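You operate a simulated robot arm through the tools that you are given. There is no shell and no other tool.

The job below is to be done with a simulated robot arm. You get a single attempt, and the scene is never put back.

## Task
Purge the fresh cartridge into the white cup till the glue runs clean.
Fine: cup on the sample slide; switch off after and draw the slide back out. Where these are worked on the way, their far stop is far enough and under half their travel is too little: sample slide.

It is judged by the outcome, as a careful person would: the job done as asked, and still so three seconds after it is handed in. It fails if anything else is knocked over, pushed out of place, dropped, spilled or broken.

## Robot
A 7-joint arm with a two-finger parallel gripper, fixed in place. Base frame: the origin is at the foot of the arm, x ahead of it, y to its left, z up; the work surface is at about z = 74. Readings come in cm, degrees, newtons and seconds.
With the tool pointing down near the work surface it reaches from about 24 to 70 cm from the base axis. Its first joint turns from -166.0 to 166.0 degrees. Payload 3.43 kg.
Tool frame: the origin (TCP) lies between the finger pads and is the grasp point; the fingertips stand 3.4 cm ahead of it; z points along the fingers, y is the line along which they close. Largest opening 12.8 cm; finger width 2.4, thickness 1.2; the body of the gripper, 4.8 by 13 cm, starts 9.6 cm behind the TCP.
Orientation is told as [roll, pitch, yaw] about the base's x, y, z axes, in that order, counted from this pose: with the fingers straight down and closing along the base's y, the tool's x points along the base's -x, its y along +y and its z along -z.

## Interface
- The arm moves only by the tool arm_command. Its argument "increments" is a list of rows, each an object (a shift or turn left out is 0, a gripper value left out holds the last) with "slide": the shift along the tool's x, y, z in cm, a list of three; "rot": the turn, a rotation vector about the tool's x, y, z in degrees, a list of three; "grip": the finger opening in cm, from 0 to 12.8. In form: [{"slide": [tx, ty, tz], "rot": [wx, wy, wz], "grip": grip}, ...]. A call has 1 to 20 rows; each row shifts and turns the commanded pose from where the row before left it, along the tool's axes as they then stand. Rows are played at 5 a second. More than 5 cm and 8.6 degrees between two rows, or a gripper value outside its range, and nothing of the call is played. A pose out of reach is approached as far as the arm can. The call stops where the force on the tool passes 60 N (or 10 N more than at its start, if that is more) or the arm is blocked; 0.2 s more then pass. The fingers move at their own pace (about 10.8 cm/s each) and stop on an object; they squeeze with about 30 N. The grip force told is the motor's: it shows also when the fingers shut on nothing. Time passes only in rows, and 0.2 s behind the last, so rows that do not move let the fingers close. The reply holds the time, the measured pose of the TCP, the force on the tool along the base axes, the opening and the grip force, in the units named above and with some noise, with the torque about the TCP (base axes, N m) and any sound that the robot's microphone picked up.
- Cameras (640 x 400 px; columns grow to the right, rows downward): "scene" is fixed at [5.05, 50.2, 135.32]; the picture's right is [-0.55, -0.83, 0.00], its down [-0.44, 0.29, -0.85] and it looks along [0.71, -0.47, -0.53] (base axes); focal length 308 px, centre (320, 200). "wrist" rides on the gripper at [7.6, -1.1, -16] in the tool frame; the picture's right is [0.15, 0.99, 0.00], its down [-0.88, 0.13, -0.46] and it looks along [-0.45, 0.07, 0.89] (tool axes); focal length 234 px, centre (320, 200). There is no depth. A picture from a camera that has moved, and an enlarged one, comes with that camera's place and axes in the base frame and with its lens.
- snapshot(camera): a new picture of that camera. It takes no simulated time.
- move_column(by): slides the trunk up (or, below 0, down) by that many cm; the arm rides with it, the base frame stays. It gives what a move gives, with no picture.
- enlarge(camera, box): a new picture of the part [left, top, right, bottom] of that camera's present view, enlarged. It takes no simulated time.
- sign_off(): hands the job in; it is judged then, once.

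Nothing tells you positions but the pictures and the camera data. Unless the task says otherwise, let go and move clear before handing in.

The tools are called after ">>>" by a JSON object that holds its "fn" and its "kwargs". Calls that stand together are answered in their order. arm_command: Moves the arm, as the interface text tells. Its arguments: {"type":"object","properties":{"increments":{"type":"array"}},"required":["increments"]} The other tools are called the same way: move_column (by) slides the trunk up or down; snapshot (camera) takes a picture; enlarge (camera, box) takes an enlarged picture of a part of a camera's view; sign_off () hands the job in.

At the start:

```text
time: 0.0
eef_pos: [55.12, 7.09, 117.52]
tool_rot: [0.0, 0.0, -0.1]
force: [-0.4, 0.3, 0.2]
torque: [-0.01, 0.01, 0.03]
gripper_width: 12.78
finger_force: 0.1
trunk travel left (down, up): [-27.5, 4.9]
```

scene: 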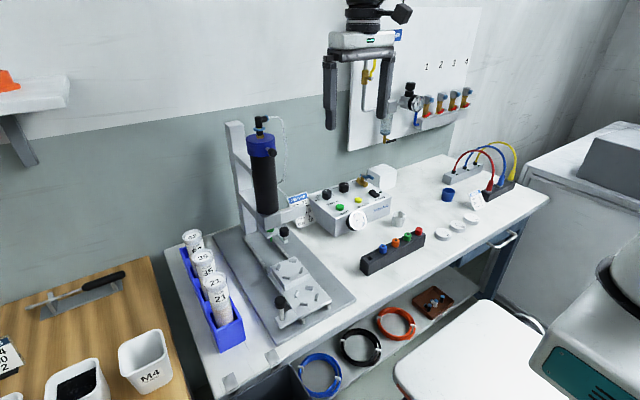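
wrist: 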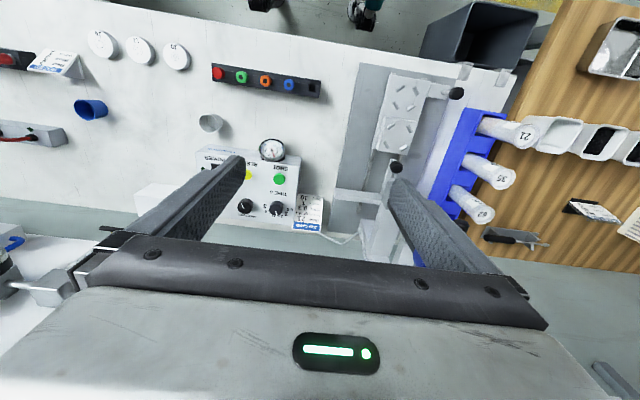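

I see a bench with a dispensing stand (black cartridge with a blue cap), a control box with knobs and green/yellow buttons, a small white cup, and a slide with a knob under the cartridge. I'll look closer before I move anything.

>>> {"fn": "enlarge", "kwargs": {"camera": "scene", "box": [200, 100, 360, 200]}}

>>> {"fn": "enlarge", "kwargs": {"camera": "scene", "box": [220, 200, 380, 340]}}

>>> {"fn": "enlarge", "kwargs": {"camera": "scene", "box": [280, 150, 420, 240]}}

>>> {"fn": "enlarge", "kwargs": {"camera": "scene", "box": [350, 150, 530, 280]}}

>>> {"fn": "enlarge", "kwargs": {"camera": "scene", "box": [320, 20, 500, 160]}}

>>> {"fn": "enlarge", "kwargs": {"camera": "wrist", "box": [180, 50, 340, 240]}}

>>> {"fn": "enlarge", "kwargs": {"camera": "wrist", "box": [320, 50, 520, 270]}}

>>> {"fn": "enlarge", "kwargs": {"camera": "scene", "box": [0, 220, 260, 400]}}

```text
4.00 times, centred on (280, 150) of scene
camera zoom: at [5.05, 50.2, 135.32], right [-0.55, -0.83, 0.0], down [-0.44, 0.29, -0.85], along [0.71, -0.47, -0.53], focal length 1232 px, centre (480, 400)
```

zoom: 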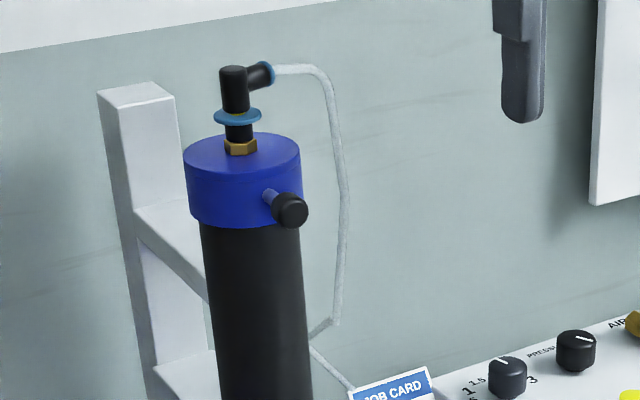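

```text
2.86 times, centred on (300, 270) of scene
camera zoom: at [5.05, 50.2, 135.32], right [-0.55, -0.83, 0.0], down [-0.44, 0.29, -0.85], along [0.71, -0.47, -0.53], focal length 880 px, centre (377, 0)
```

zoom: 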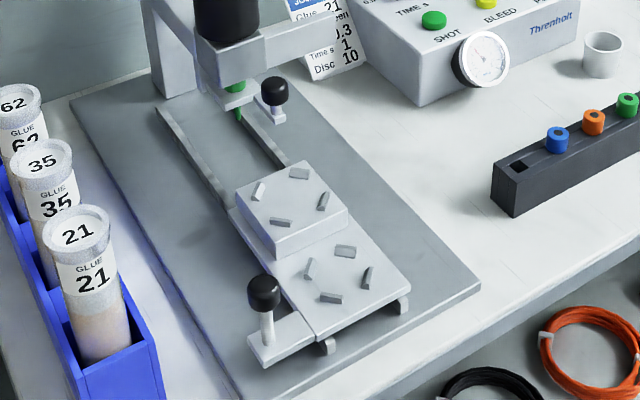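

```text
4.44 times, centred on (350, 195) of scene
camera zoom: at [5.05, 50.2, 135.32], right [-0.55, -0.83, 0.0], down [-0.44, 0.29, -0.85], along [0.71, -0.47, -0.53], focal length 1368 px, centre (187, 222)
```

zoom: 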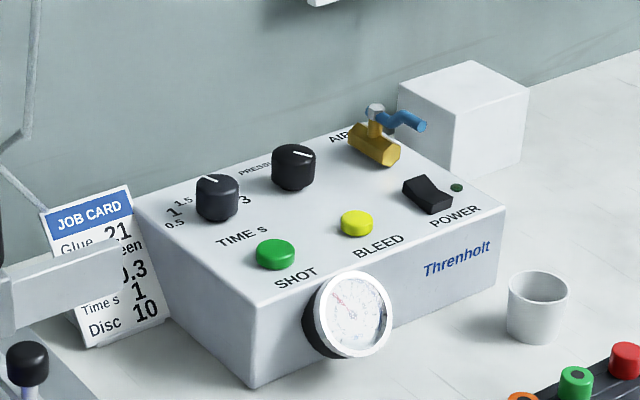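

```text
3.08 times, centred on (440, 215) of scene
camera zoom: at [5.05, 50.2, 135.32], right [-0.55, -0.83, 0.0], down [-0.44, 0.29, -0.85], along [0.71, -0.47, -0.53], focal length 947 px, centre (-49, 154)
```

zoom: 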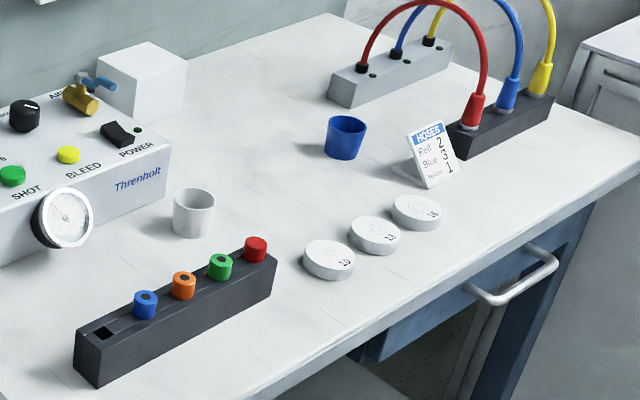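

```text
2.86 times, centred on (410, 90) of scene
camera zoom: at [5.05, 50.2, 135.32], right [-0.55, -0.83, 0.0], down [-0.44, 0.29, -0.85], along [0.71, -0.47, -0.53], focal length 880 px, centre (63, 514)
```

zoom: 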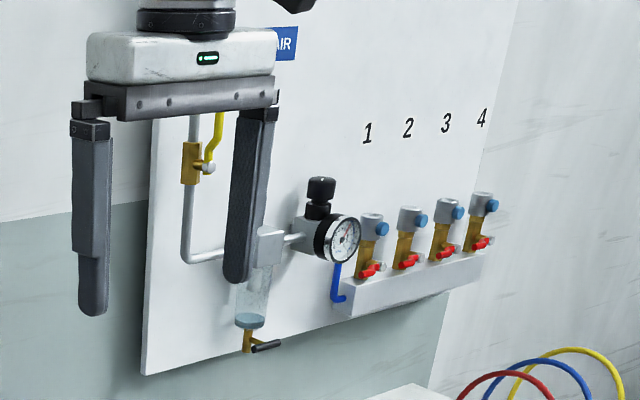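

```text
2.11 times, centred on (260, 145) of wrist
camera zoom: at [47.36, 5.97, 133.55], right [-0.15, 0.99, 0.0], down [0.88, 0.13, 0.46], along [0.45, 0.07, -0.89], focal length 493 px, centre (446, 316)
```

zoom: 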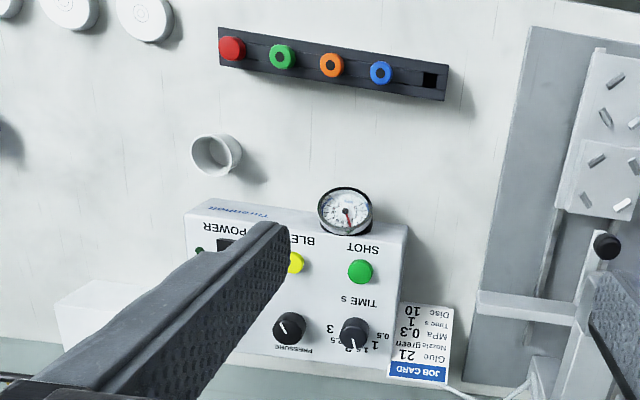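

```text
1.82 times, centred on (420, 160) of wrist
camera zoom: at [47.36, 5.97, 133.55], right [-0.15, 0.99, 0.0], down [0.88, 0.13, 0.46], along [0.45, 0.07, -0.89], focal length 426 px, centre (138, 273)
```

zoom: 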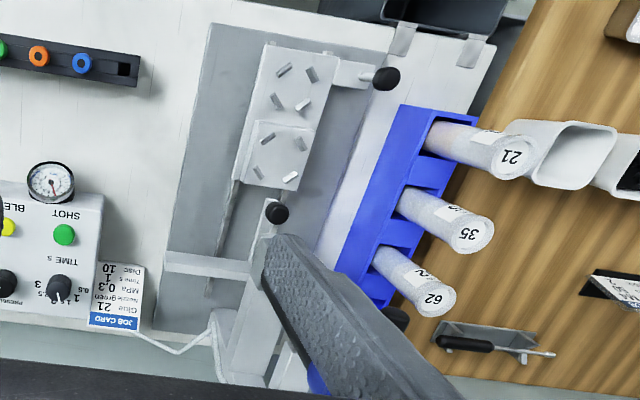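

```text
2.22 times, centred on (130, 310) of scene
camera zoom: at [5.05, 50.2, 135.32], right [-0.55, -0.83, 0.0], down [-0.44, 0.29, -0.85], along [0.71, -0.47, -0.53], focal length 684 px, centre (742, -44)
```

zoom: 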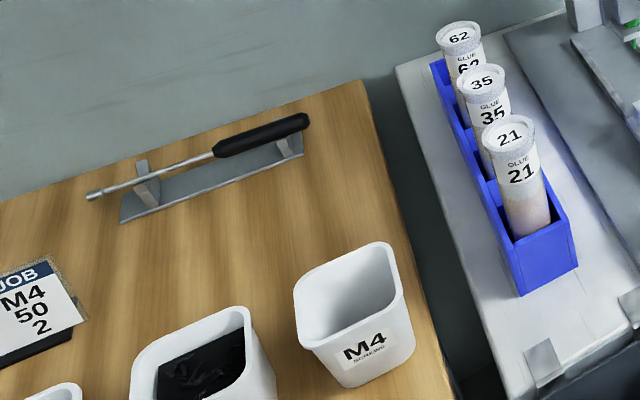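

The cartridge with its green nozzle is already mounted, and the slide appears to be drawn out. I need finer views of the slide, its knobs, the box controls and the gauge.

>>> {"fn": "enlarge", "kwargs": {"camera": "scene", "box": [260, 210, 320, 250]}}

>>> {"fn": "enlarge", "kwargs": {"camera": "scene", "box": [265, 250, 345, 335]}}

>>> {"fn": "enlarge", "kwargs": {"camera": "scene", "box": [310, 160, 350, 230]}}

>>> {"fn": "enlarge", "kwargs": {"camera": "scene", "box": [345, 165, 415, 230]}}

>>> {"fn": "enlarge", "kwargs": {"camera": "wrist", "box": [355, 60, 475, 180]}}

>>> {"fn": "enlarge", "kwargs": {"camera": "wrist", "box": [190, 110, 330, 235]}}

>>> {"fn": "enlarge", "kwargs": {"camera": "scene", "box": [345, 45, 425, 145]}}

```text
10.00 times, centred on (290, 230) of scene
camera zoom: at [5.05, 50.2, 135.32], right [-0.55, -0.83, 0.0], down [-0.44, 0.29, -0.85], along [0.71, -0.47, -0.53], focal length 3079 px, centre (620, -100)
```

zoom: 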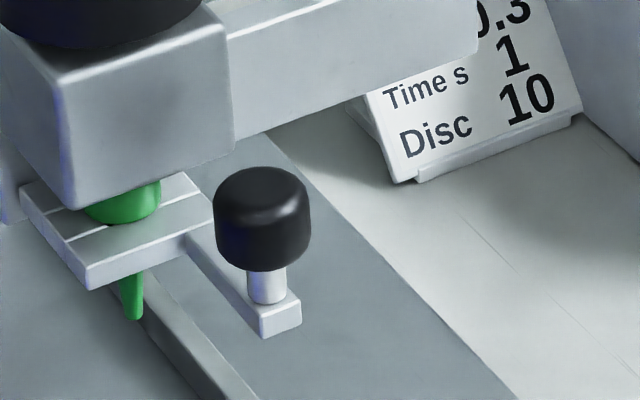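

```text
4.71 times, centred on (305, 292) of scene
camera zoom: at [5.05, 50.2, 135.32], right [-0.55, -0.83, 0.0], down [-0.44, 0.29, -0.85], along [0.71, -0.47, -0.53], focal length 1449 px, centre (391, -235)
```

zoom: 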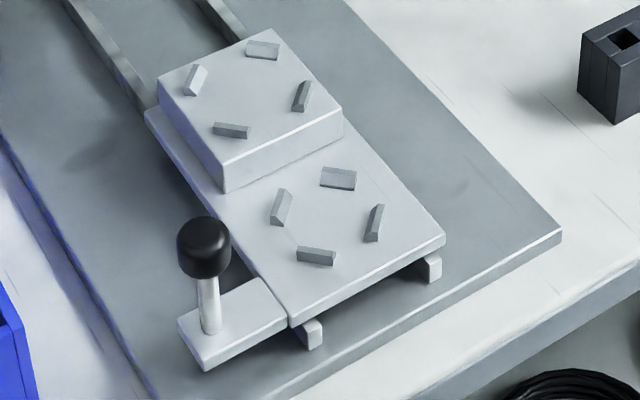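

```text
5.71 times, centred on (330, 195) of scene
camera zoom: at [5.05, 50.2, 135.32], right [-0.55, -0.83, 0.0], down [-0.44, 0.29, -0.85], along [0.71, -0.47, -0.53], focal length 1759 px, centre (263, 229)
```

zoom: 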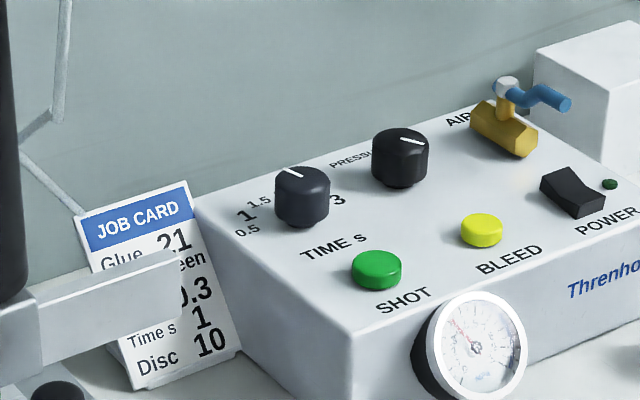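

```text
6.15 times, centred on (380, 198) of scene
camera zoom: at [5.05, 50.2, 135.32], right [-0.55, -0.83, 0.0], down [-0.44, 0.29, -0.85], along [0.71, -0.47, -0.53], focal length 1895 px, centre (-49, 215)
```

zoom: 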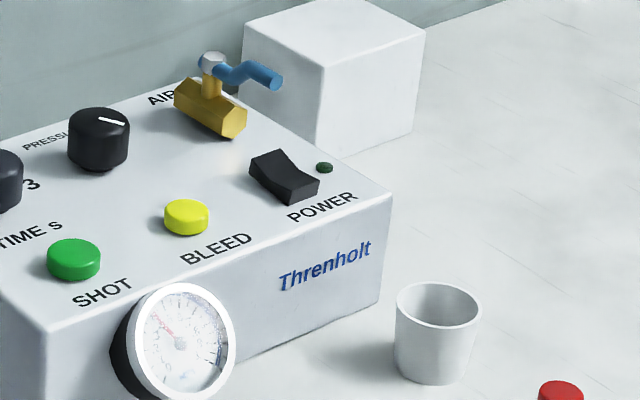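

```text
3.33 times, centred on (415, 120) of wrist
camera zoom: at [47.36, 5.97, 133.55], right [-0.15, 0.99, 0.0], down [0.88, 0.13, 0.46], along [0.45, 0.07, -0.89], focal length 781 px, centre (3, 467)
```

zoom: 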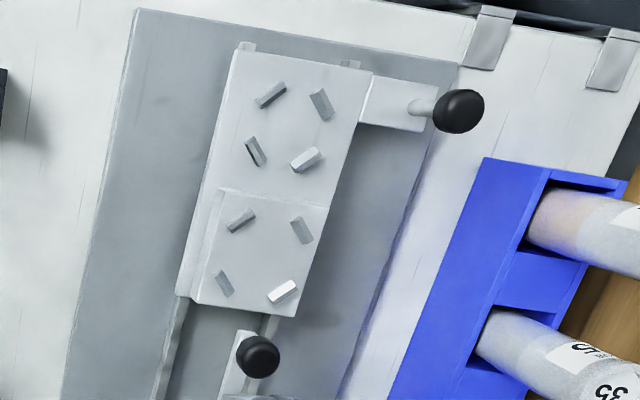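

```text
3.20 times, centred on (260, 172) of wrist
camera zoom: at [47.36, 5.97, 133.55], right [-0.15, 0.99, 0.0], down [0.88, 0.13, 0.46], along [0.45, 0.07, -0.89], focal length 749 px, centre (512, 288)
```

zoom: 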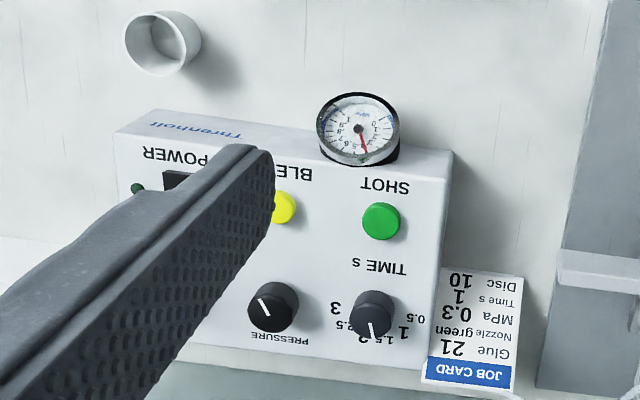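

```text
4.00 times, centred on (385, 95) of scene
camera zoom: at [5.05, 50.2, 135.32], right [-0.55, -0.83, 0.0], down [-0.44, 0.29, -0.85], along [0.71, -0.47, -0.53], focal length 1232 px, centre (60, 620)
```

zoom: 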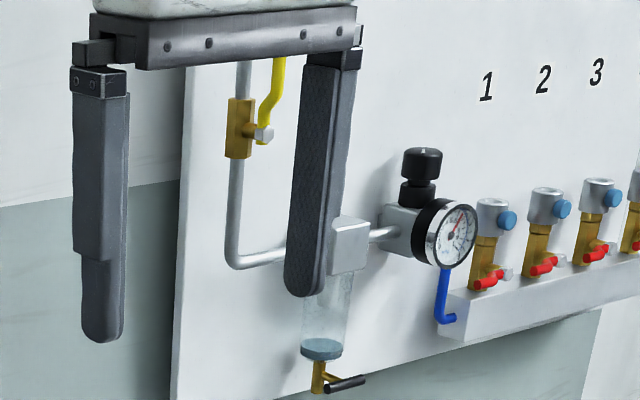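

The scene and wrist lines put the front nest near (48, 25, 77.5), the slide knob near (46, 33, 84) and the cup near (61, -18). Next I'll zoom in on the gauge and AIR valve, then move the wrist camera for better angles.

>>> {"fn": "enlarge", "kwargs": {"camera": "scene", "box": [346, 208, 370, 232]}}

>>> {"fn": "enlarge", "kwargs": {"camera": "scene", "box": [350, 168, 400, 200]}}

>>> {"fn": "enlarge", "kwargs": {"camera": "wrist", "box": [250, 130, 300, 170]}}

>>> {"fn": "arm_command", "kwargs": {"increments": [{"slide": [4, -4, 0]}, {"slide": [4, -4, 0]}, {"slide": [4, -4, 0]}, {"slide": [0, -4, 0]}]}}

>>> {"fn": "snapshot", "kwargs": {"camera": "wrist"}}

```text
16.00 times, centred on (358, 220) of scene
camera zoom: at [5.05, 50.2, 135.32], right [-0.55, -0.83, 0.0], down [-0.44, 0.29, -0.85], along [0.71, -0.47, -0.53], focal length 4926 px, centre (-288, -120)
```

zoom: 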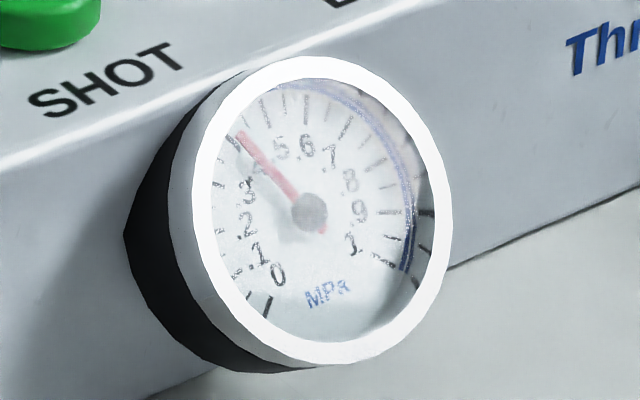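

```text
12.50 times, centred on (375, 184) of scene
camera zoom: at [5.05, 50.2, 135.32], right [-0.55, -0.83, 0.0], down [-0.44, 0.29, -0.85], along [0.71, -0.47, -0.53], focal length 3849 px, centre (-368, 400)
```

zoom: 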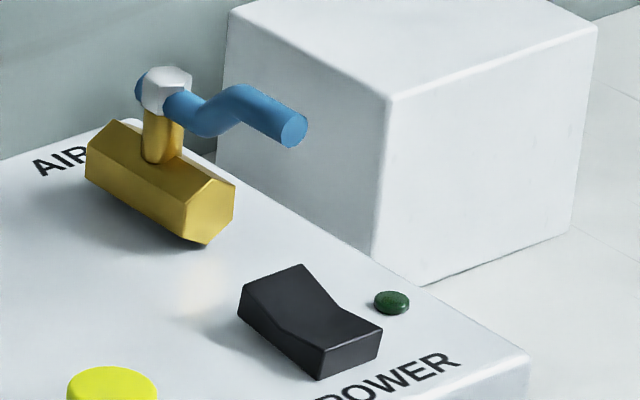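

```text
10.00 times, centred on (275, 150) of wrist
camera zoom: at [47.36, 5.97, 133.55], right [-0.15, 0.99, 0.0], down [0.88, 0.13, 0.46], along [0.45, 0.07, -0.89], focal length 2342 px, centre (770, 700)
```

zoom: 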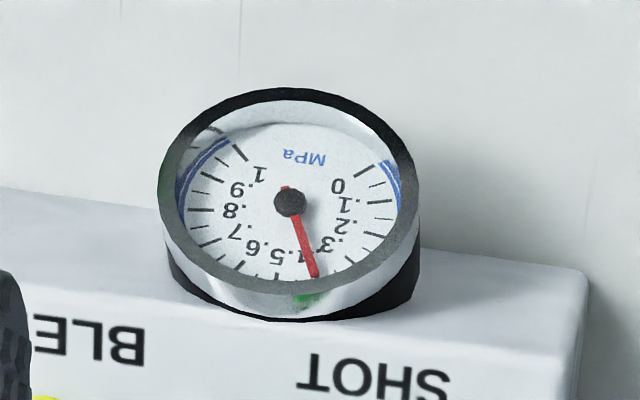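

```text
refused: row 1 steps farther than a row can; nothing moved
```

```text
taken
camera wrist: at [47.36, 5.97, 133.55], right [-0.15, 0.99, 0.0], down [0.88, 0.13, 0.46], along [0.45, 0.07, -0.89], focal length 234 px, centre (320, 200)
```

wrist: 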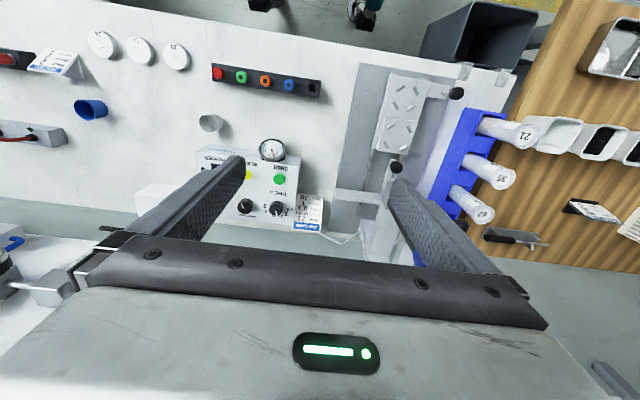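

The gauge reads about 0.4 MPa and the AIR lever looks in line with its body, so it is probably open. The power lamp is dark. I'll shift the arm right to look at the box and the cup.

>>> {"fn": "arm_command", "kwargs": {"increments": [{"slide": [0, -5, 0]}, {"slide": [0, -5, 0]}, {"slide": [0, -5, 0]}, {"slide": [0, -4, 0]}]}}

>>> {"fn": "snapshot", "kwargs": {"camera": "wrist"}}

>>> {"fn": "enlarge", "kwargs": {"camera": "wrist", "box": [220, 80, 420, 240]}}

>>> {"fn": "snapshot", "kwargs": {"camera": "scene"}}

```text
time: 1.0
eef_pos: [54.91, -11.86, 117.51]
tool_rot: [0.0, 0.0, 0.1]
force: [-0.9, -0.4, 0.4]
torque: [0.01, -0.01, 0.0]
gripper_width: 12.83
finger_force: 0.2
trunk travel left (down, up): [-27.5, 4.9]
```

```text
taken
camera wrist: at [47.24, -13.0, 133.46], right [-0.15, 0.99, 0.0], down [0.88, 0.13, 0.46], along [0.45, 0.07, -0.89], focal length 234 px, centre (320, 200)
```

wrist: 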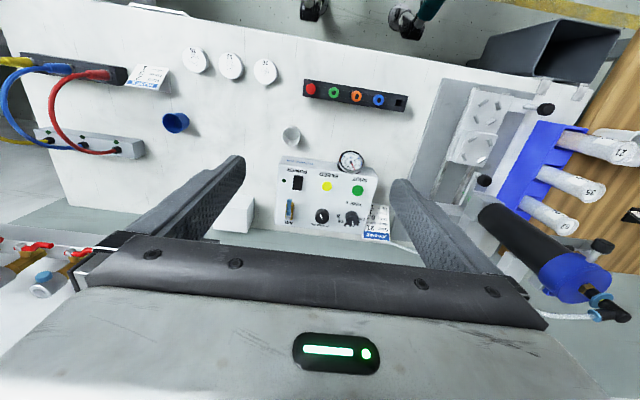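

```text
2.50 times, centred on (320, 160) of wrist
camera zoom: at [47.24, -13.0, 133.46], right [-0.15, 0.99, 0.0], down [0.88, 0.13, 0.46], along [0.45, 0.07, -0.89], focal length 585 px, centre (320, 300)
```

zoom: 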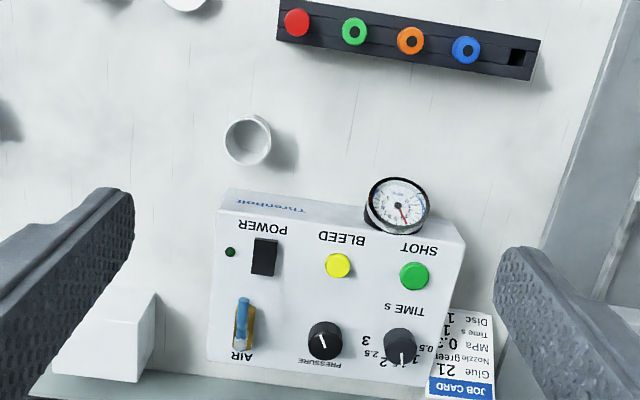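

```text
taken
```

scene: 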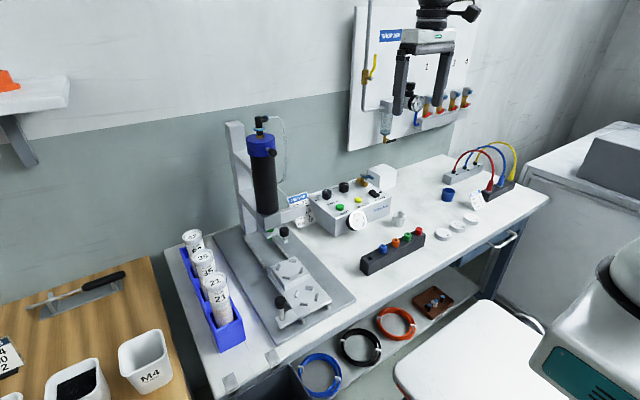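

The cup stands near (60, -17.7), the POWER rocker near (70, -15, 81) and SHOT near (70, 0, 81). The AIR lever is in line with its body, so it is open. I'll go down above the cup to refine its position.

>>> {"fn": "arm_command", "kwargs": {"increments": [{"slide": [-1.5, -2, 4]}, {"slide": [-1.5, -2, 4]}, {"slide": [-1.5, -1.8, 4]}, {"slide": [-0.5, 0, 4]}, {"slide": [0, 0, 4]}, {"slide": [0, 0, 0]}]}}

>>> {"fn": "snapshot", "kwargs": {"camera": "wrist"}}

>>> {"fn": "enlarge", "kwargs": {"camera": "wrist", "box": [220, 40, 480, 240]}}

>>> {"fn": "enlarge", "kwargs": {"camera": "scene", "box": [380, 195, 420, 230]}}

```text
time: 2.4
eef_pos: [59.9, -17.75, 97.33]
tool_rot: [-0.1, -0.1, 0.0]
force: [0.2, -0.9, 1.1]
torque: [0.02, -0.02, 0.01]
gripper_width: 12.84
finger_force: 0.0
trunk travel left (down, up): [-27.5, 4.9]
```

```text
taken
camera wrist: at [52.22, -18.99, 113.43], right [-0.15, 0.99, 0.0], down [0.88, 0.13, 0.46], along [0.45, 0.07, -0.89], focal length 234 px, centre (320, 200)
```

wrist: 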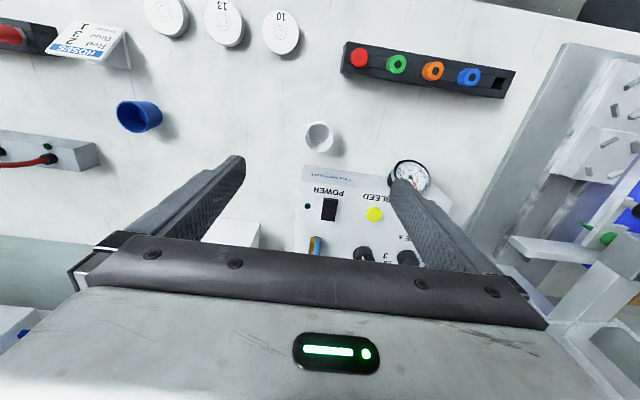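

```text
2.00 times, centred on (350, 140) of wrist
camera zoom: at [52.22, -18.99, 113.43], right [-0.15, 0.99, 0.0], down [0.88, 0.13, 0.46], along [0.45, 0.07, -0.89], focal length 468 px, centre (260, 320)
```

zoom: 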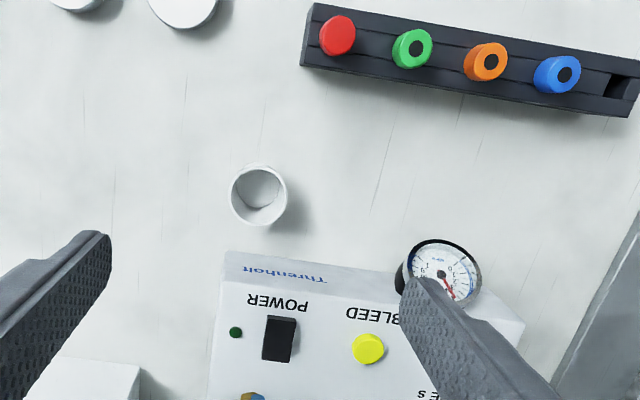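

```text
11.43 times, centred on (400, 212) of scene
camera zoom: at [5.05, 50.2, 135.32], right [-0.55, -0.83, 0.0], down [-0.44, 0.29, -0.85], along [0.71, -0.47, -0.53], focal length 3519 px, centre (-594, 57)
```

zoom: 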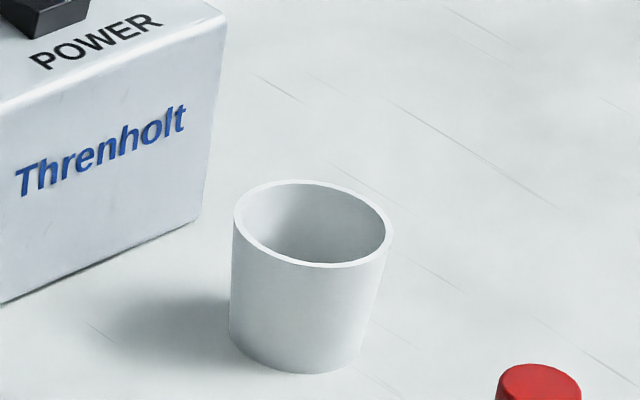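

The cup rim is centred at about (59.75, -17.75), roughly 4.3 cm across and 4 cm tall, which is right under the TCP. I'll go down and grip it with the tips about 1.6 cm above its base so that they clear the nest fins later.

>>> {"fn": "arm_command", "kwargs": {"increments": [{"slide": [0.15, 0, 4]}, {"slide": [0, 0, 4]}, {"slide": [0, 0, 4]}, {"slide": [0, 0, 3]}, {"slide": [0, 0, 2]}, {"slide": [0, 0, 1.3]}, {"slide": [0, 0, 0]}, {"slide": [0, 0, 0], "grip": 8}, {"grip": 6}, {"grip": 5}]}}

>>> {"fn": "snapshot", "kwargs": {"camera": "wrist"}}

>>> {"fn": "enlarge", "kwargs": {"camera": "scene", "box": [360, 150, 440, 240]}}

```text
time: 4.6
eef_pos: [60.0, -17.55, 79.18]
tool_rot: [0.0, 0.0, 0.0]
force: [0.8, 0.6, -0.5]
torque: [-0.03, -0.02, -0.02]
gripper_width: 5.0
finger_force: 0.1
trunk travel left (down, up): [-27.5, 4.9]
```

```text
taken
camera wrist: at [52.38, -18.74, 95.33], right [-0.15, 0.99, 0.0], down [0.88, 0.13, 0.46], along [0.45, 0.07, -0.89], focal length 234 px, centre (320, 200)
```

wrist: 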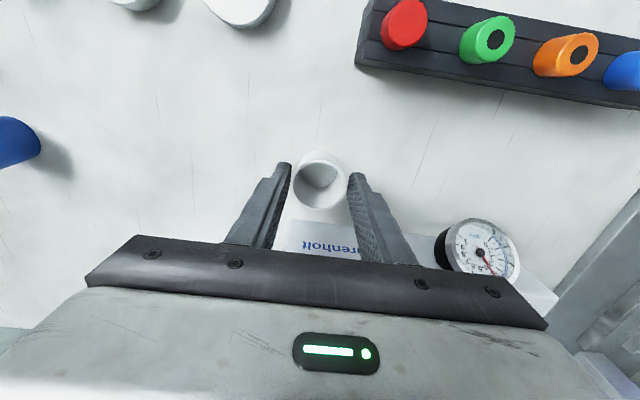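

```text
4.44 times, centred on (400, 195) of scene
camera zoom: at [5.05, 50.2, 135.32], right [-0.55, -0.83, 0.0], down [-0.44, 0.29, -0.85], along [0.71, -0.47, -0.53], focal length 1368 px, centre (-36, 222)
```

zoom: 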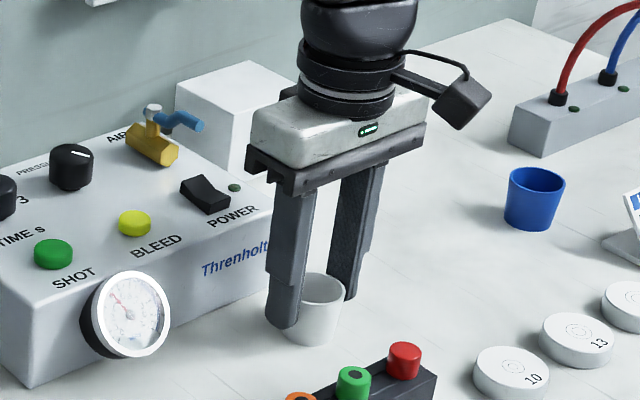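

The cup sits between the fingers, so I'll nudge 0.3 cm back toward the robot, close the gripper and lift.

>>> {"fn": "arm_command", "kwargs": {"increments": [{"slide": [0.3, 0, 0]}, {"grip": 4.4}, {"grip": 3.5}, {"grip": 3.0}, {"grip": 3.0}]}}

>>> {"fn": "snapshot", "kwargs": {"camera": "wrist"}}

```text
time: 5.8
eef_pos: [59.66, -17.54, 79.39]
tool_rot: [-0.1, 0.0, 0.1]
force: [1.3, -0.2, 1.5]
torque: [-0.02, -0.02, -0.03]
gripper_width: 4.27
finger_force: 30.2
trunk travel left (down, up): [-27.5, 4.9]
```

```text
taken
camera wrist: at [52.0, -18.73, 95.38], right [-0.15, 0.99, 0.0], down [0.88, 0.13, 0.46], along [0.45, 0.07, -0.89], focal length 234 px, centre (320, 200)
```

wrist: 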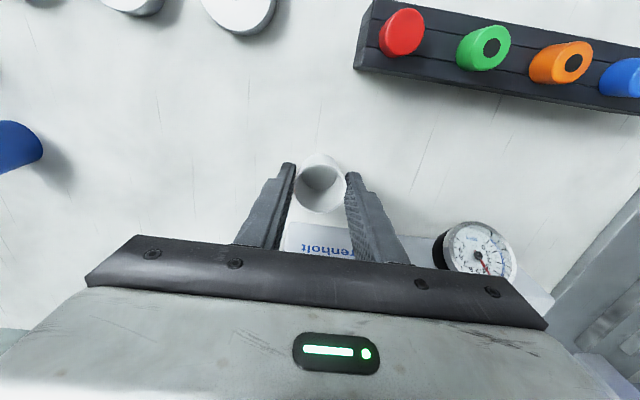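

The cup is gripped at 4.27 cm. I'll lift it and carry it at a safe height toward the slide, stopping short to look.

>>> {"fn": "arm_command", "kwargs": {"increments": [{"slide": [0, 0, -2]}, {"slide": [0, 0, -4]}, {"slide": [0, 0, -4]}, {"slide": [0, 0, -4]}, {"slide": [0, 0, -4]}, {"slide": [2, 4, -1]}, {"slide": [2, 4, -1]}, {"slide": [2, 4, -1]}, {"slide": [2, 4, 0]}, {"slide": [2, 4, 0]}, {"slide": [1, 4, 0]}, {"slide": [0, 4, 0]}, {"slide": [0, 4, 0]}, {"slide": [0, 4, 0]}, {"slide": [0, 0, 0]}]}}

>>> {"fn": "snapshot", "kwargs": {"camera": "wrist"}}

>>> {"fn": "enlarge", "kwargs": {"camera": "wrist", "box": [280, 20, 520, 240]}}

>>> {"fn": "snapshot", "kwargs": {"camera": "scene"}}

```text
time: 9.0
eef_pos: [48.4, 17.93, 100.18]
tool_rot: [0.1, 0.0, 0.0]
force: [0.9, -0.3, -0.3]
torque: [-0.06, 0.02, -0.01]
gripper_width: 4.26
finger_force: 30.0
trunk travel left (down, up): [-27.5, 4.9]
```

```text
taken
camera wrist: at [40.72, 16.89, 116.12], right [-0.15, 0.99, 0.0], down [0.88, 0.13, 0.46], along [0.45, 0.07, -0.89], focal length 234 px, centre (320, 200)
```

wrist: 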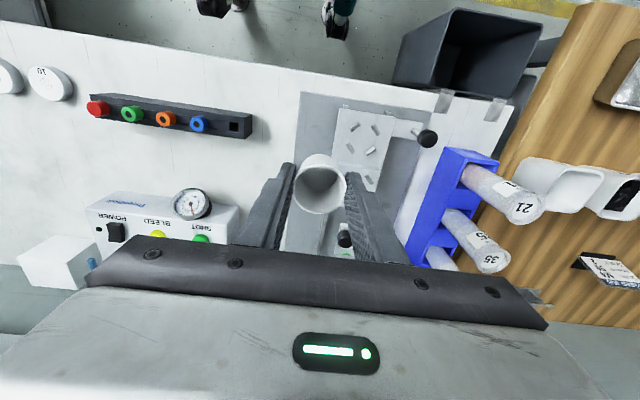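

```text
1.82 times, centred on (400, 130) of wrist
camera zoom: at [40.72, 16.89, 116.12], right [-0.15, 0.99, 0.0], down [0.88, 0.13, 0.46], along [0.45, 0.07, -0.89], focal length 426 px, centre (174, 327)
```

zoom: 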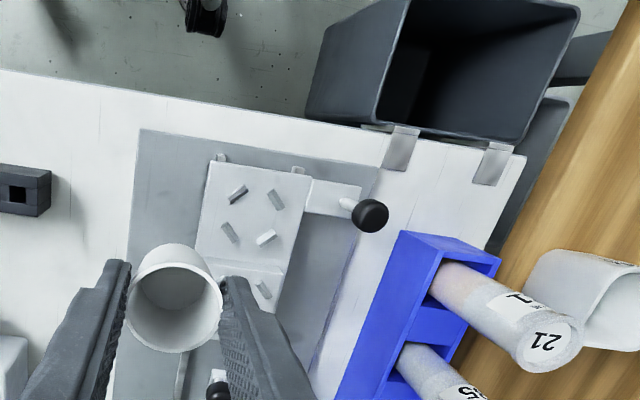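

```text
taken
```

scene: 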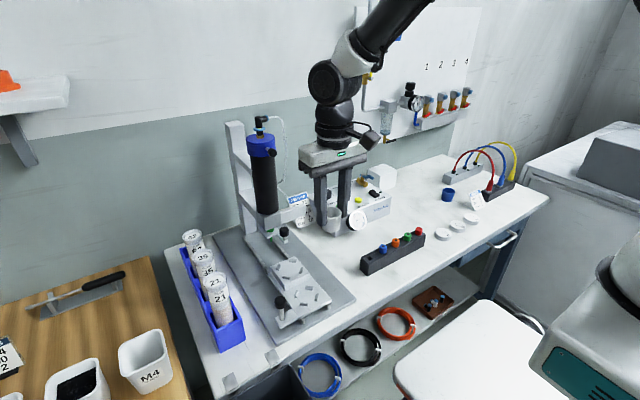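

The cup is held securely. I'll zoom in on the nest and the nozzle region to fix the target accurately.

>>> {"fn": "enlarge", "kwargs": {"camera": "wrist", "box": [310, 100, 450, 190]}}

>>> {"fn": "enlarge", "kwargs": {"camera": "scene", "box": [230, 190, 350, 330]}}

```text
4.44 times, centred on (380, 145) of wrist
camera zoom: at [40.72, 16.89, 116.12], right [-0.15, 0.99, 0.0], down [0.88, 0.13, 0.46], along [0.45, 0.07, -0.89], focal length 1041 px, centre (53, 444)
```

zoom: 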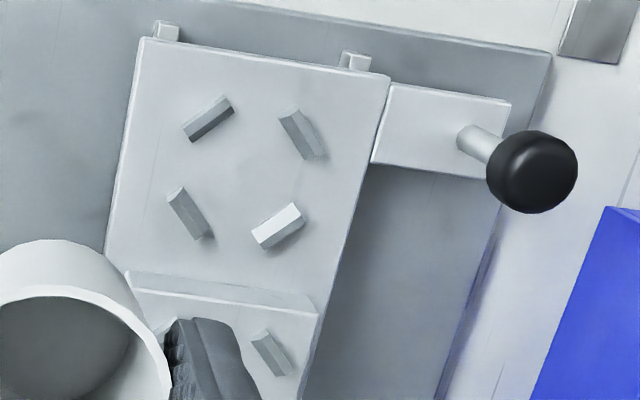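

```text
2.86 times, centred on (290, 260) of scene
camera zoom: at [5.05, 50.2, 135.32], right [-0.55, -0.83, 0.0], down [-0.44, 0.29, -0.85], along [0.71, -0.47, -0.53], focal length 880 px, centre (406, 29)
```

zoom: 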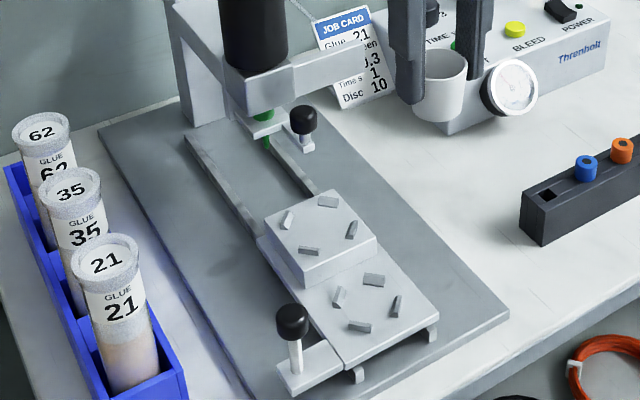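

The front nest's fin circle suits the cup's base, being smaller and lower than the disc nest behind it. I'll move above it and come down to a hover for a joint view of cup and nest.

>>> {"fn": "arm_command", "kwargs": {"increments": [{"slide": [0, 3.7, 0]}, {"slide": [0, 3.7, 0]}, {"slide": [0, 0, 4]}, {"slide": [0, 0, 4]}, {"slide": [0, 0, 3]}, {"slide": [0, 0, 2]}, {"slide": [0, 0, 0]}]}}

>>> {"fn": "snapshot", "kwargs": {"camera": "wrist"}}

>>> {"fn": "enlarge", "kwargs": {"camera": "wrist", "box": [260, 80, 400, 230]}}

>>> {"fn": "enlarge", "kwargs": {"camera": "scene", "box": [260, 230, 345, 330]}}

```text
time: 10.6
eef_pos: [48.44, 25.55, 87.14]
tool_rot: [0.1, 0.0, 0.1]
force: [-0.2, 0.1, -0.3]
torque: [0.01, 0.04, -0.02]
gripper_width: 4.24
finger_force: 29.5
trunk travel left (down, up): [-27.5, 4.9]
```

```text
taken
camera wrist: at [40.79, 24.45, 103.16], right [-0.15, 0.99, 0.0], down [0.88, 0.13, 0.46], along [0.45, 0.07, -0.89], focal length 234 px, centre (320, 200)
```

wrist: 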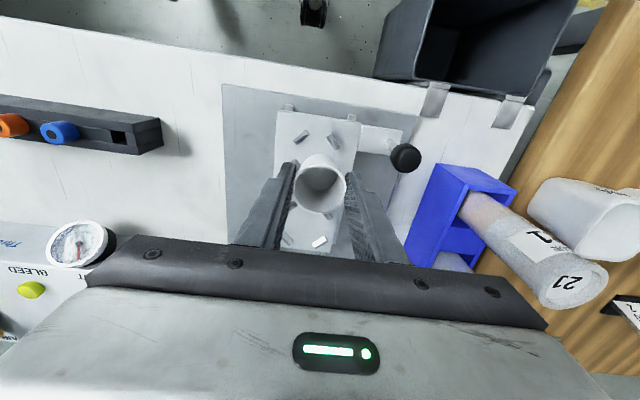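

```text
2.67 times, centred on (330, 155) of wrist
camera zoom: at [40.79, 24.45, 103.16], right [-0.15, 0.99, 0.0], down [0.88, 0.13, 0.46], along [0.45, 0.07, -0.89], focal length 624 px, centre (293, 320)
```

zoom: 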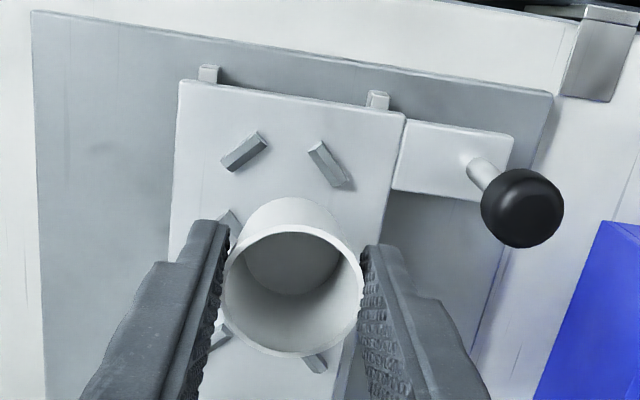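

```text
4.00 times, centred on (302, 280) of scene
camera zoom: at [5.05, 50.2, 135.32], right [-0.55, -0.83, 0.0], down [-0.44, 0.29, -0.85], along [0.71, -0.47, -0.53], focal length 1232 px, centre (390, -120)
```

zoom: 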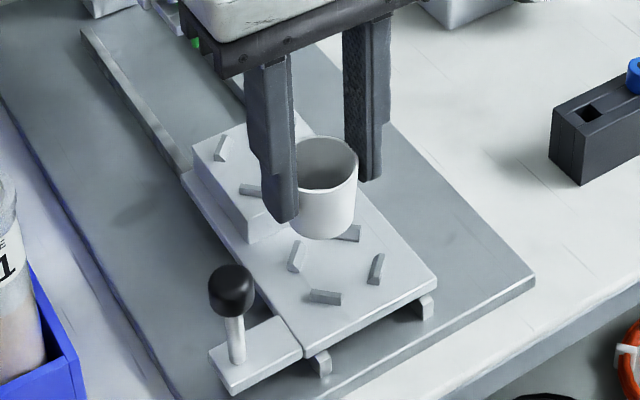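

The cup appears about 0.4 cm too far in +y and 0.2 cm too far in +x of the nest centre. I'll correct that and come down to just above the fins for another look.

>>> {"fn": "arm_command", "kwargs": {"increments": [{"slide": [0.2, -0.35, 1]}, {"slide": [0, 0, 1]}, {"slide": [0, 0, 0.6]}, {"slide": [0, 0, 0]}]}}

>>> {"fn": "enlarge", "kwargs": {"camera": "wrist", "box": [260, 80, 400, 230]}}

>>> {"fn": "enlarge", "kwargs": {"camera": "scene", "box": [290, 250, 340, 310]}}

```text
time: 11.6
eef_pos: [48.35, 25.36, 84.63]
tool_rot: [0.0, 0.1, 0.1]
force: [-0.5, 0.7, -0.3]
torque: [-0.01, -0.02, -0.01]
gripper_width: 4.23
finger_force: 30.5
trunk travel left (down, up): [-27.5, 4.9]
```

```text
2.67 times, centred on (330, 155) of wrist
camera zoom: at [40.72, 24.26, 100.64], right [-0.15, 0.99, 0.0], down [0.88, 0.13, 0.46], along [0.45, 0.07, -0.89], focal length 624 px, centre (293, 320)
```

zoom: 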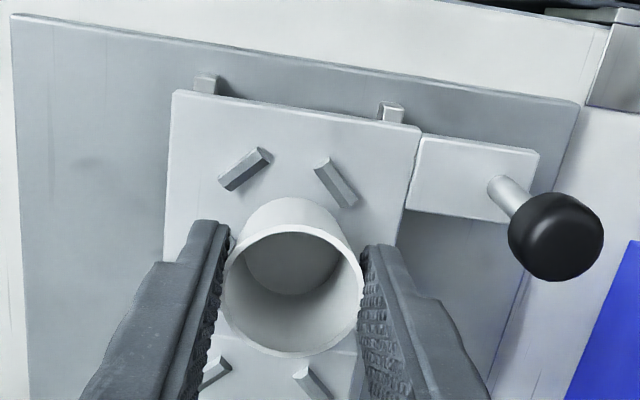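

```text
6.67 times, centred on (315, 280) of scene
camera zoom: at [5.05, 50.2, 135.32], right [-0.55, -0.83, 0.0], down [-0.44, 0.29, -0.85], along [0.71, -0.47, -0.53], focal length 2053 px, centre (353, -333)
```

zoom: 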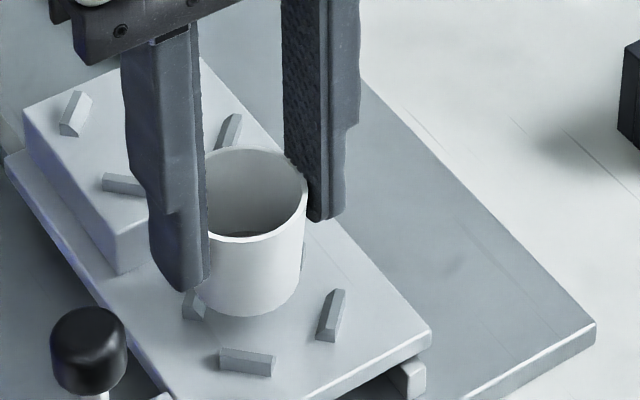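

Accounting for the finger hiding part of the rim, both cameras put the cup about 0.5 cm too far in +x and 0.4 cm in +y. I'll correct that and check again before lowering.

>>> {"fn": "arm_command", "kwargs": {"increments": [{"slide": [0.5, -0.4, 0]}, {"slide": [0, 0, 0.4]}, {"slide": [0, 0, 0]}]}}

>>> {"fn": "enlarge", "kwargs": {"camera": "wrist", "box": [260, 80, 400, 230]}}

>>> {"fn": "enlarge", "kwargs": {"camera": "scene", "box": [290, 250, 340, 310]}}

```text
time: 12.4
eef_pos: [47.84, 24.89, 84.22]
tool_rot: [-0.1, 0.0, 0.0]
force: [-0.6, 0.6, 0.3]
torque: [0.01, 0.05, -0.03]
gripper_width: 4.26
finger_force: 29.9
trunk travel left (down, up): [-27.5, 4.9]
```

```text
2.67 times, centred on (330, 155) of wrist
camera zoom: at [40.28, 23.84, 100.31], right [-0.15, 0.99, 0.0], down [0.88, 0.13, 0.46], along [0.45, 0.07, -0.89], focal length 624 px, centre (293, 320)
```

zoom: 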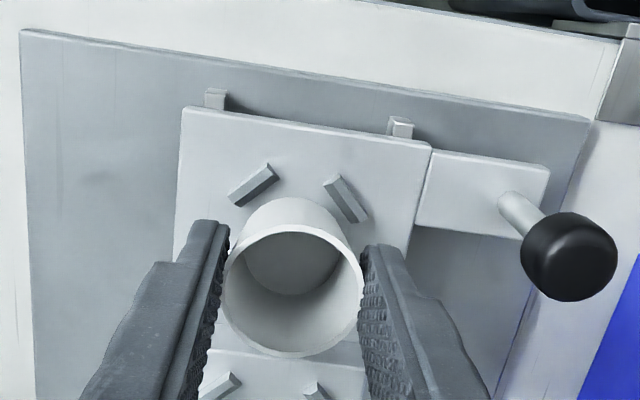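

```text
6.67 times, centred on (315, 280) of scene
camera zoom: at [5.05, 50.2, 135.32], right [-0.55, -0.83, 0.0], down [-0.44, 0.29, -0.85], along [0.71, -0.47, -0.53], focal length 2053 px, centre (353, -333)
```

zoom: 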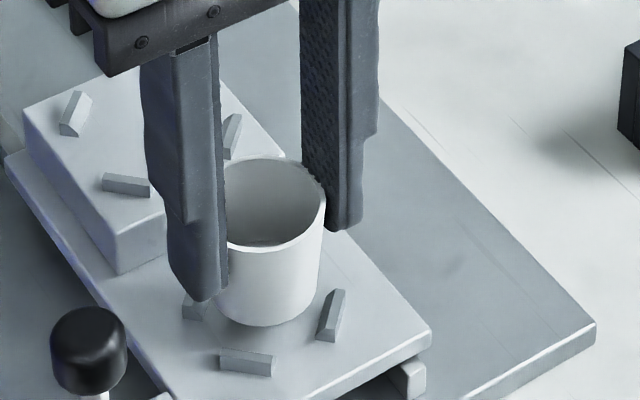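

Cup and nest now line up within about 0.1–0.2 cm in both views. I'll lower in small steps and watch the force.

>>> {"fn": "arm_command", "kwargs": {"increments": [{"slide": [0, 0, 0.3]}, {"slide": [0, 0, 0.3]}, {"slide": [0, 0, 0.2]}, {"slide": [0, 0, 0]}]}}

>>> {"fn": "enlarge", "kwargs": {"camera": "scene", "box": [290, 250, 340, 310]}}

```text
time: 13.4
eef_pos: [47.85, 24.9, 83.54]
tool_rot: [0.0, 0.0, -0.1]
force: [0.9, 0.1, -0.8]
torque: [-0.06, 0.0, 0.03]
gripper_width: 4.23
finger_force: 29.7
trunk travel left (down, up): [-27.5, 4.9]
```

```text
6.67 times, centred on (315, 280) of scene
camera zoom: at [5.05, 50.2, 135.32], right [-0.55, -0.83, 0.0], down [-0.44, 0.29, -0.85], along [0.71, -0.47, -0.53], focal length 2053 px, centre (353, -333)
```

zoom: 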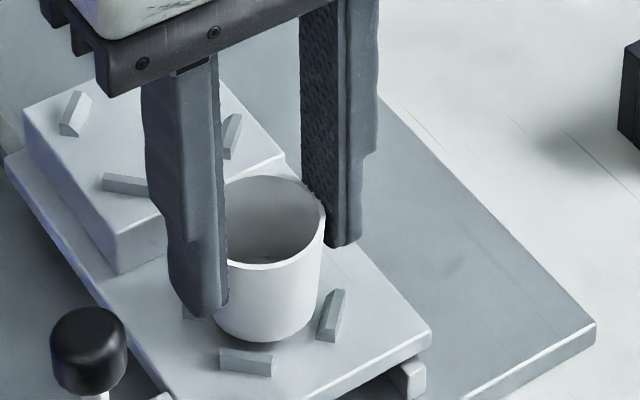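

No contact yet and the base is entering the fins cleanly, so I'll keep lowering.

>>> {"fn": "arm_command", "kwargs": {"increments": [{"slide": [0, 0, 0.2]}, {"slide": [0, 0, 0.1]}, {"slide": [0, 0, 0]}]}}

>>> {"fn": "enlarge", "kwargs": {"camera": "scene", "box": [290, 250, 340, 310]}}

```text
time: 14.2
eef_pos: [47.9, 24.9, 83.14]
tool_rot: [0.0, 0.0, 0.0]
force: [0.2, 0.0, 0.1]
torque: [0.02, -0.02, 0.0]
gripper_width: 4.25
finger_force: 30.2
trunk travel left (down, up): [-27.5, 4.9]
```

```text
6.67 times, centred on (315, 280) of scene
camera zoom: at [5.05, 50.2, 135.32], right [-0.55, -0.83, 0.0], down [-0.44, 0.29, -0.85], along [0.71, -0.47, -0.53], focal length 2053 px, centre (353, -333)
```

zoom: 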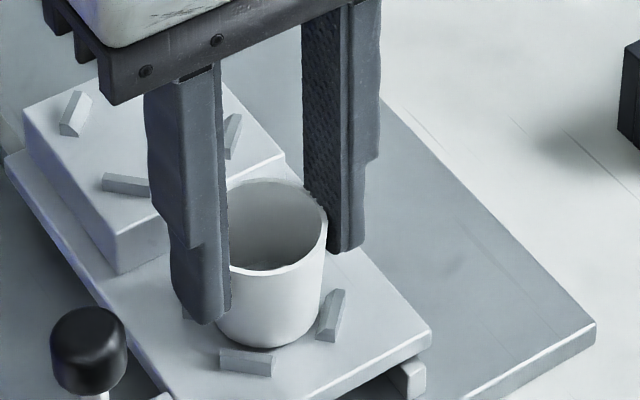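

>>> {"fn": "arm_command", "kwargs": {"increments": [{"slide": [0, 0, 0.15]}, {"slide": [0, 0, 0.1]}, {"slide": [0, 0, 0]}]}}

>>> {"fn": "enlarge", "kwargs": {"camera": "scene", "box": [290, 250, 340, 310]}}

```text
time: 15.0
eef_pos: [47.83, 24.89, 82.99]
tool_rot: [0.0, -0.1, 0.0]
force: [-1.0, -1.1, 5.8]
torque: [-0.1, 0.01, 0.0]
gripper_width: 4.22
finger_force: 30.2
trunk travel left (down, up): [-27.5, 4.9]
```

```text
6.67 times, centred on (315, 280) of scene
camera zoom: at [5.05, 50.2, 135.32], right [-0.55, -0.83, 0.0], down [-0.44, 0.29, -0.85], along [0.71, -0.47, -0.53], focal length 2053 px, centre (353, -333)
```

zoom: 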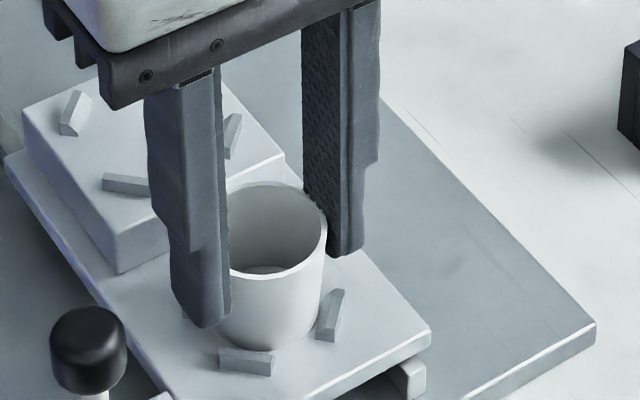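

There is light contact (about 6 N) at the expected floor height, and the cup sits between the fins. I'll open the fingers a little and rise to check.

>>> {"fn": "arm_command", "kwargs": {"increments": [{"grip": 5.0}, {"grip": 6.5}, {"grip": 6.5}, {"slide": [0, 0, -2]}, {"slide": [0, 0, -3]}, {"slide": [0, 0, -4]}, {"slide": [0, 0, -4]}, {"slide": [0, 0, 0]}]}}

>>> {"fn": "enlarge", "kwargs": {"camera": "scene", "box": [290, 250, 340, 310]}}

>>> {"fn": "snapshot", "kwargs": {"camera": "wrist"}}

>>> {"fn": "enlarge", "kwargs": {"camera": "wrist", "box": [260, 80, 440, 230]}}

```text
time: 16.8
eef_pos: [48.01, 24.98, 95.89]
tool_rot: [0.0, 0.0, 0.0]
force: [0.2, 0.1, 0.9]
torque: [-0.02, -0.01, 0.04]
gripper_width: 6.48
finger_force: 0.0
trunk travel left (down, up): [-27.5, 4.9]
```

```text
6.67 times, centred on (315, 280) of scene
camera zoom: at [5.05, 50.2, 135.32], right [-0.55, -0.83, 0.0], down [-0.44, 0.29, -0.85], along [0.71, -0.47, -0.53], focal length 2053 px, centre (353, -333)
```

zoom: 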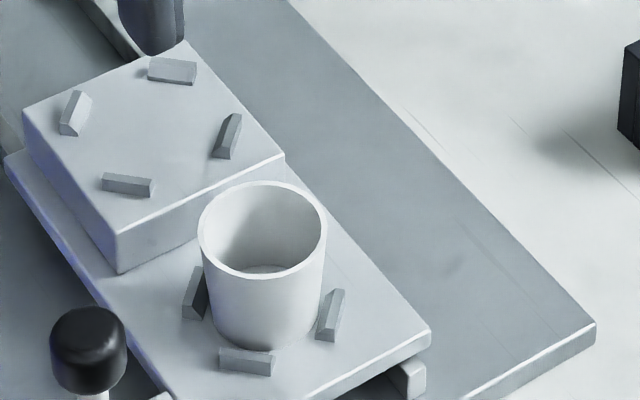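

```text
taken
camera wrist: at [40.27, 23.83, 111.84], right [-0.15, 0.99, 0.0], down [0.88, 0.13, 0.46], along [0.45, 0.07, -0.89], focal length 234 px, centre (320, 200)
```

wrist: 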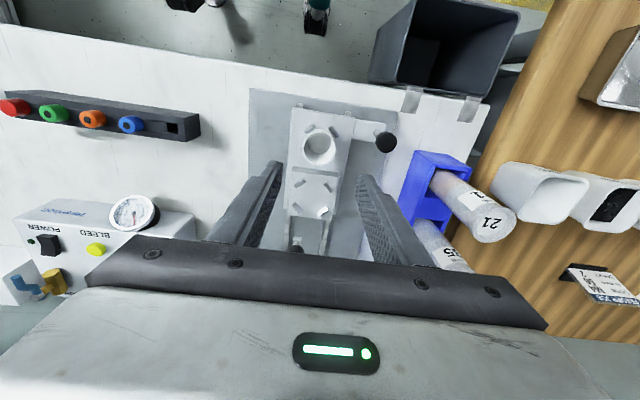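

```text
2.67 times, centred on (350, 155) of wrist
camera zoom: at [40.27, 23.83, 111.84], right [-0.15, 0.99, 0.0], down [0.88, 0.13, 0.46], along [0.45, 0.07, -0.89], focal length 624 px, centre (240, 320)
```

zoom: 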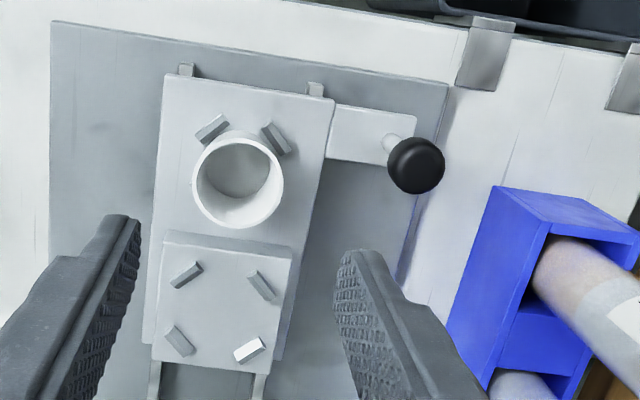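

The cup is well seated in the front nest. Next is the slide's knob at about (45.6, 32.6, 84). I'll move above it, turn the gripper 90° so it closes along the slide direction and stays clear of the cartridge, and look again.

>>> {"fn": "arm_command", "kwargs": {"increments": [{"slide": [1.2, 3.8, 0]}, {"slide": [1.2, 3.8, 0]}, {"rot": [0, 0, 8.2]}, {"rot": [0, 0, 8.2]}, {"rot": [0, 0, 8.2]}, {"rot": [0, 0, 8.2]}, {"rot": [0, 0, 8.2]}, {"rot": [0, 0, 8.2]}, {"rot": [0, 0, 8.2]}, {"rot": [0, 0, 8.2]}, {"rot": [0, 0, 8.2]}, {"rot": [0, 0, 8.2]}, {"rot": [0, 0, 8.0]}, {"slide": [0, 0, 0]}]}}

>>> {"fn": "snapshot", "kwargs": {"camera": "wrist"}}

>>> {"fn": "snapshot", "kwargs": {"camera": "scene"}}

```text
time: 19.8
eef_pos: [45.38, 32.6, 95.94]
tool_rot: [0.0, 0.0, -90.1]
force: [0.2, 0.6, 0.8]
torque: [-0.01, -0.01, 0.01]
gripper_width: 6.51
finger_force: 0.0
trunk travel left (down, up): [-27.5, 4.9]
```

```text
taken
camera wrist: at [44.21, 40.13, 111.95], right [0.99, 0.14, 0.0], down [0.13, -0.88, 0.46], along [0.07, -0.45, -0.89], focal length 234 px, centre (320, 200)
```

wrist: 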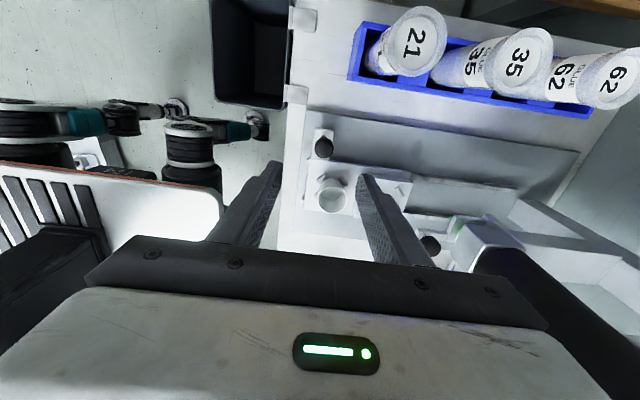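

```text
taken
```

scene: 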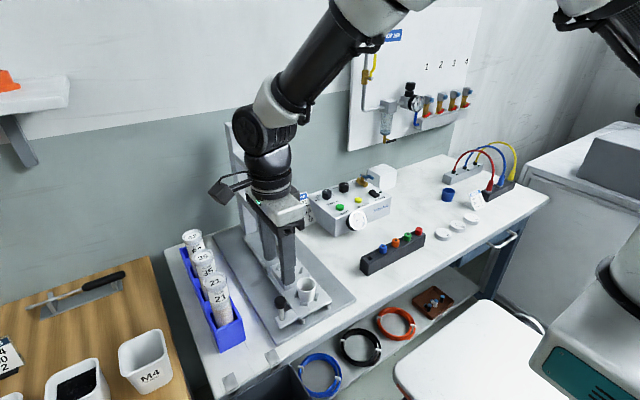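

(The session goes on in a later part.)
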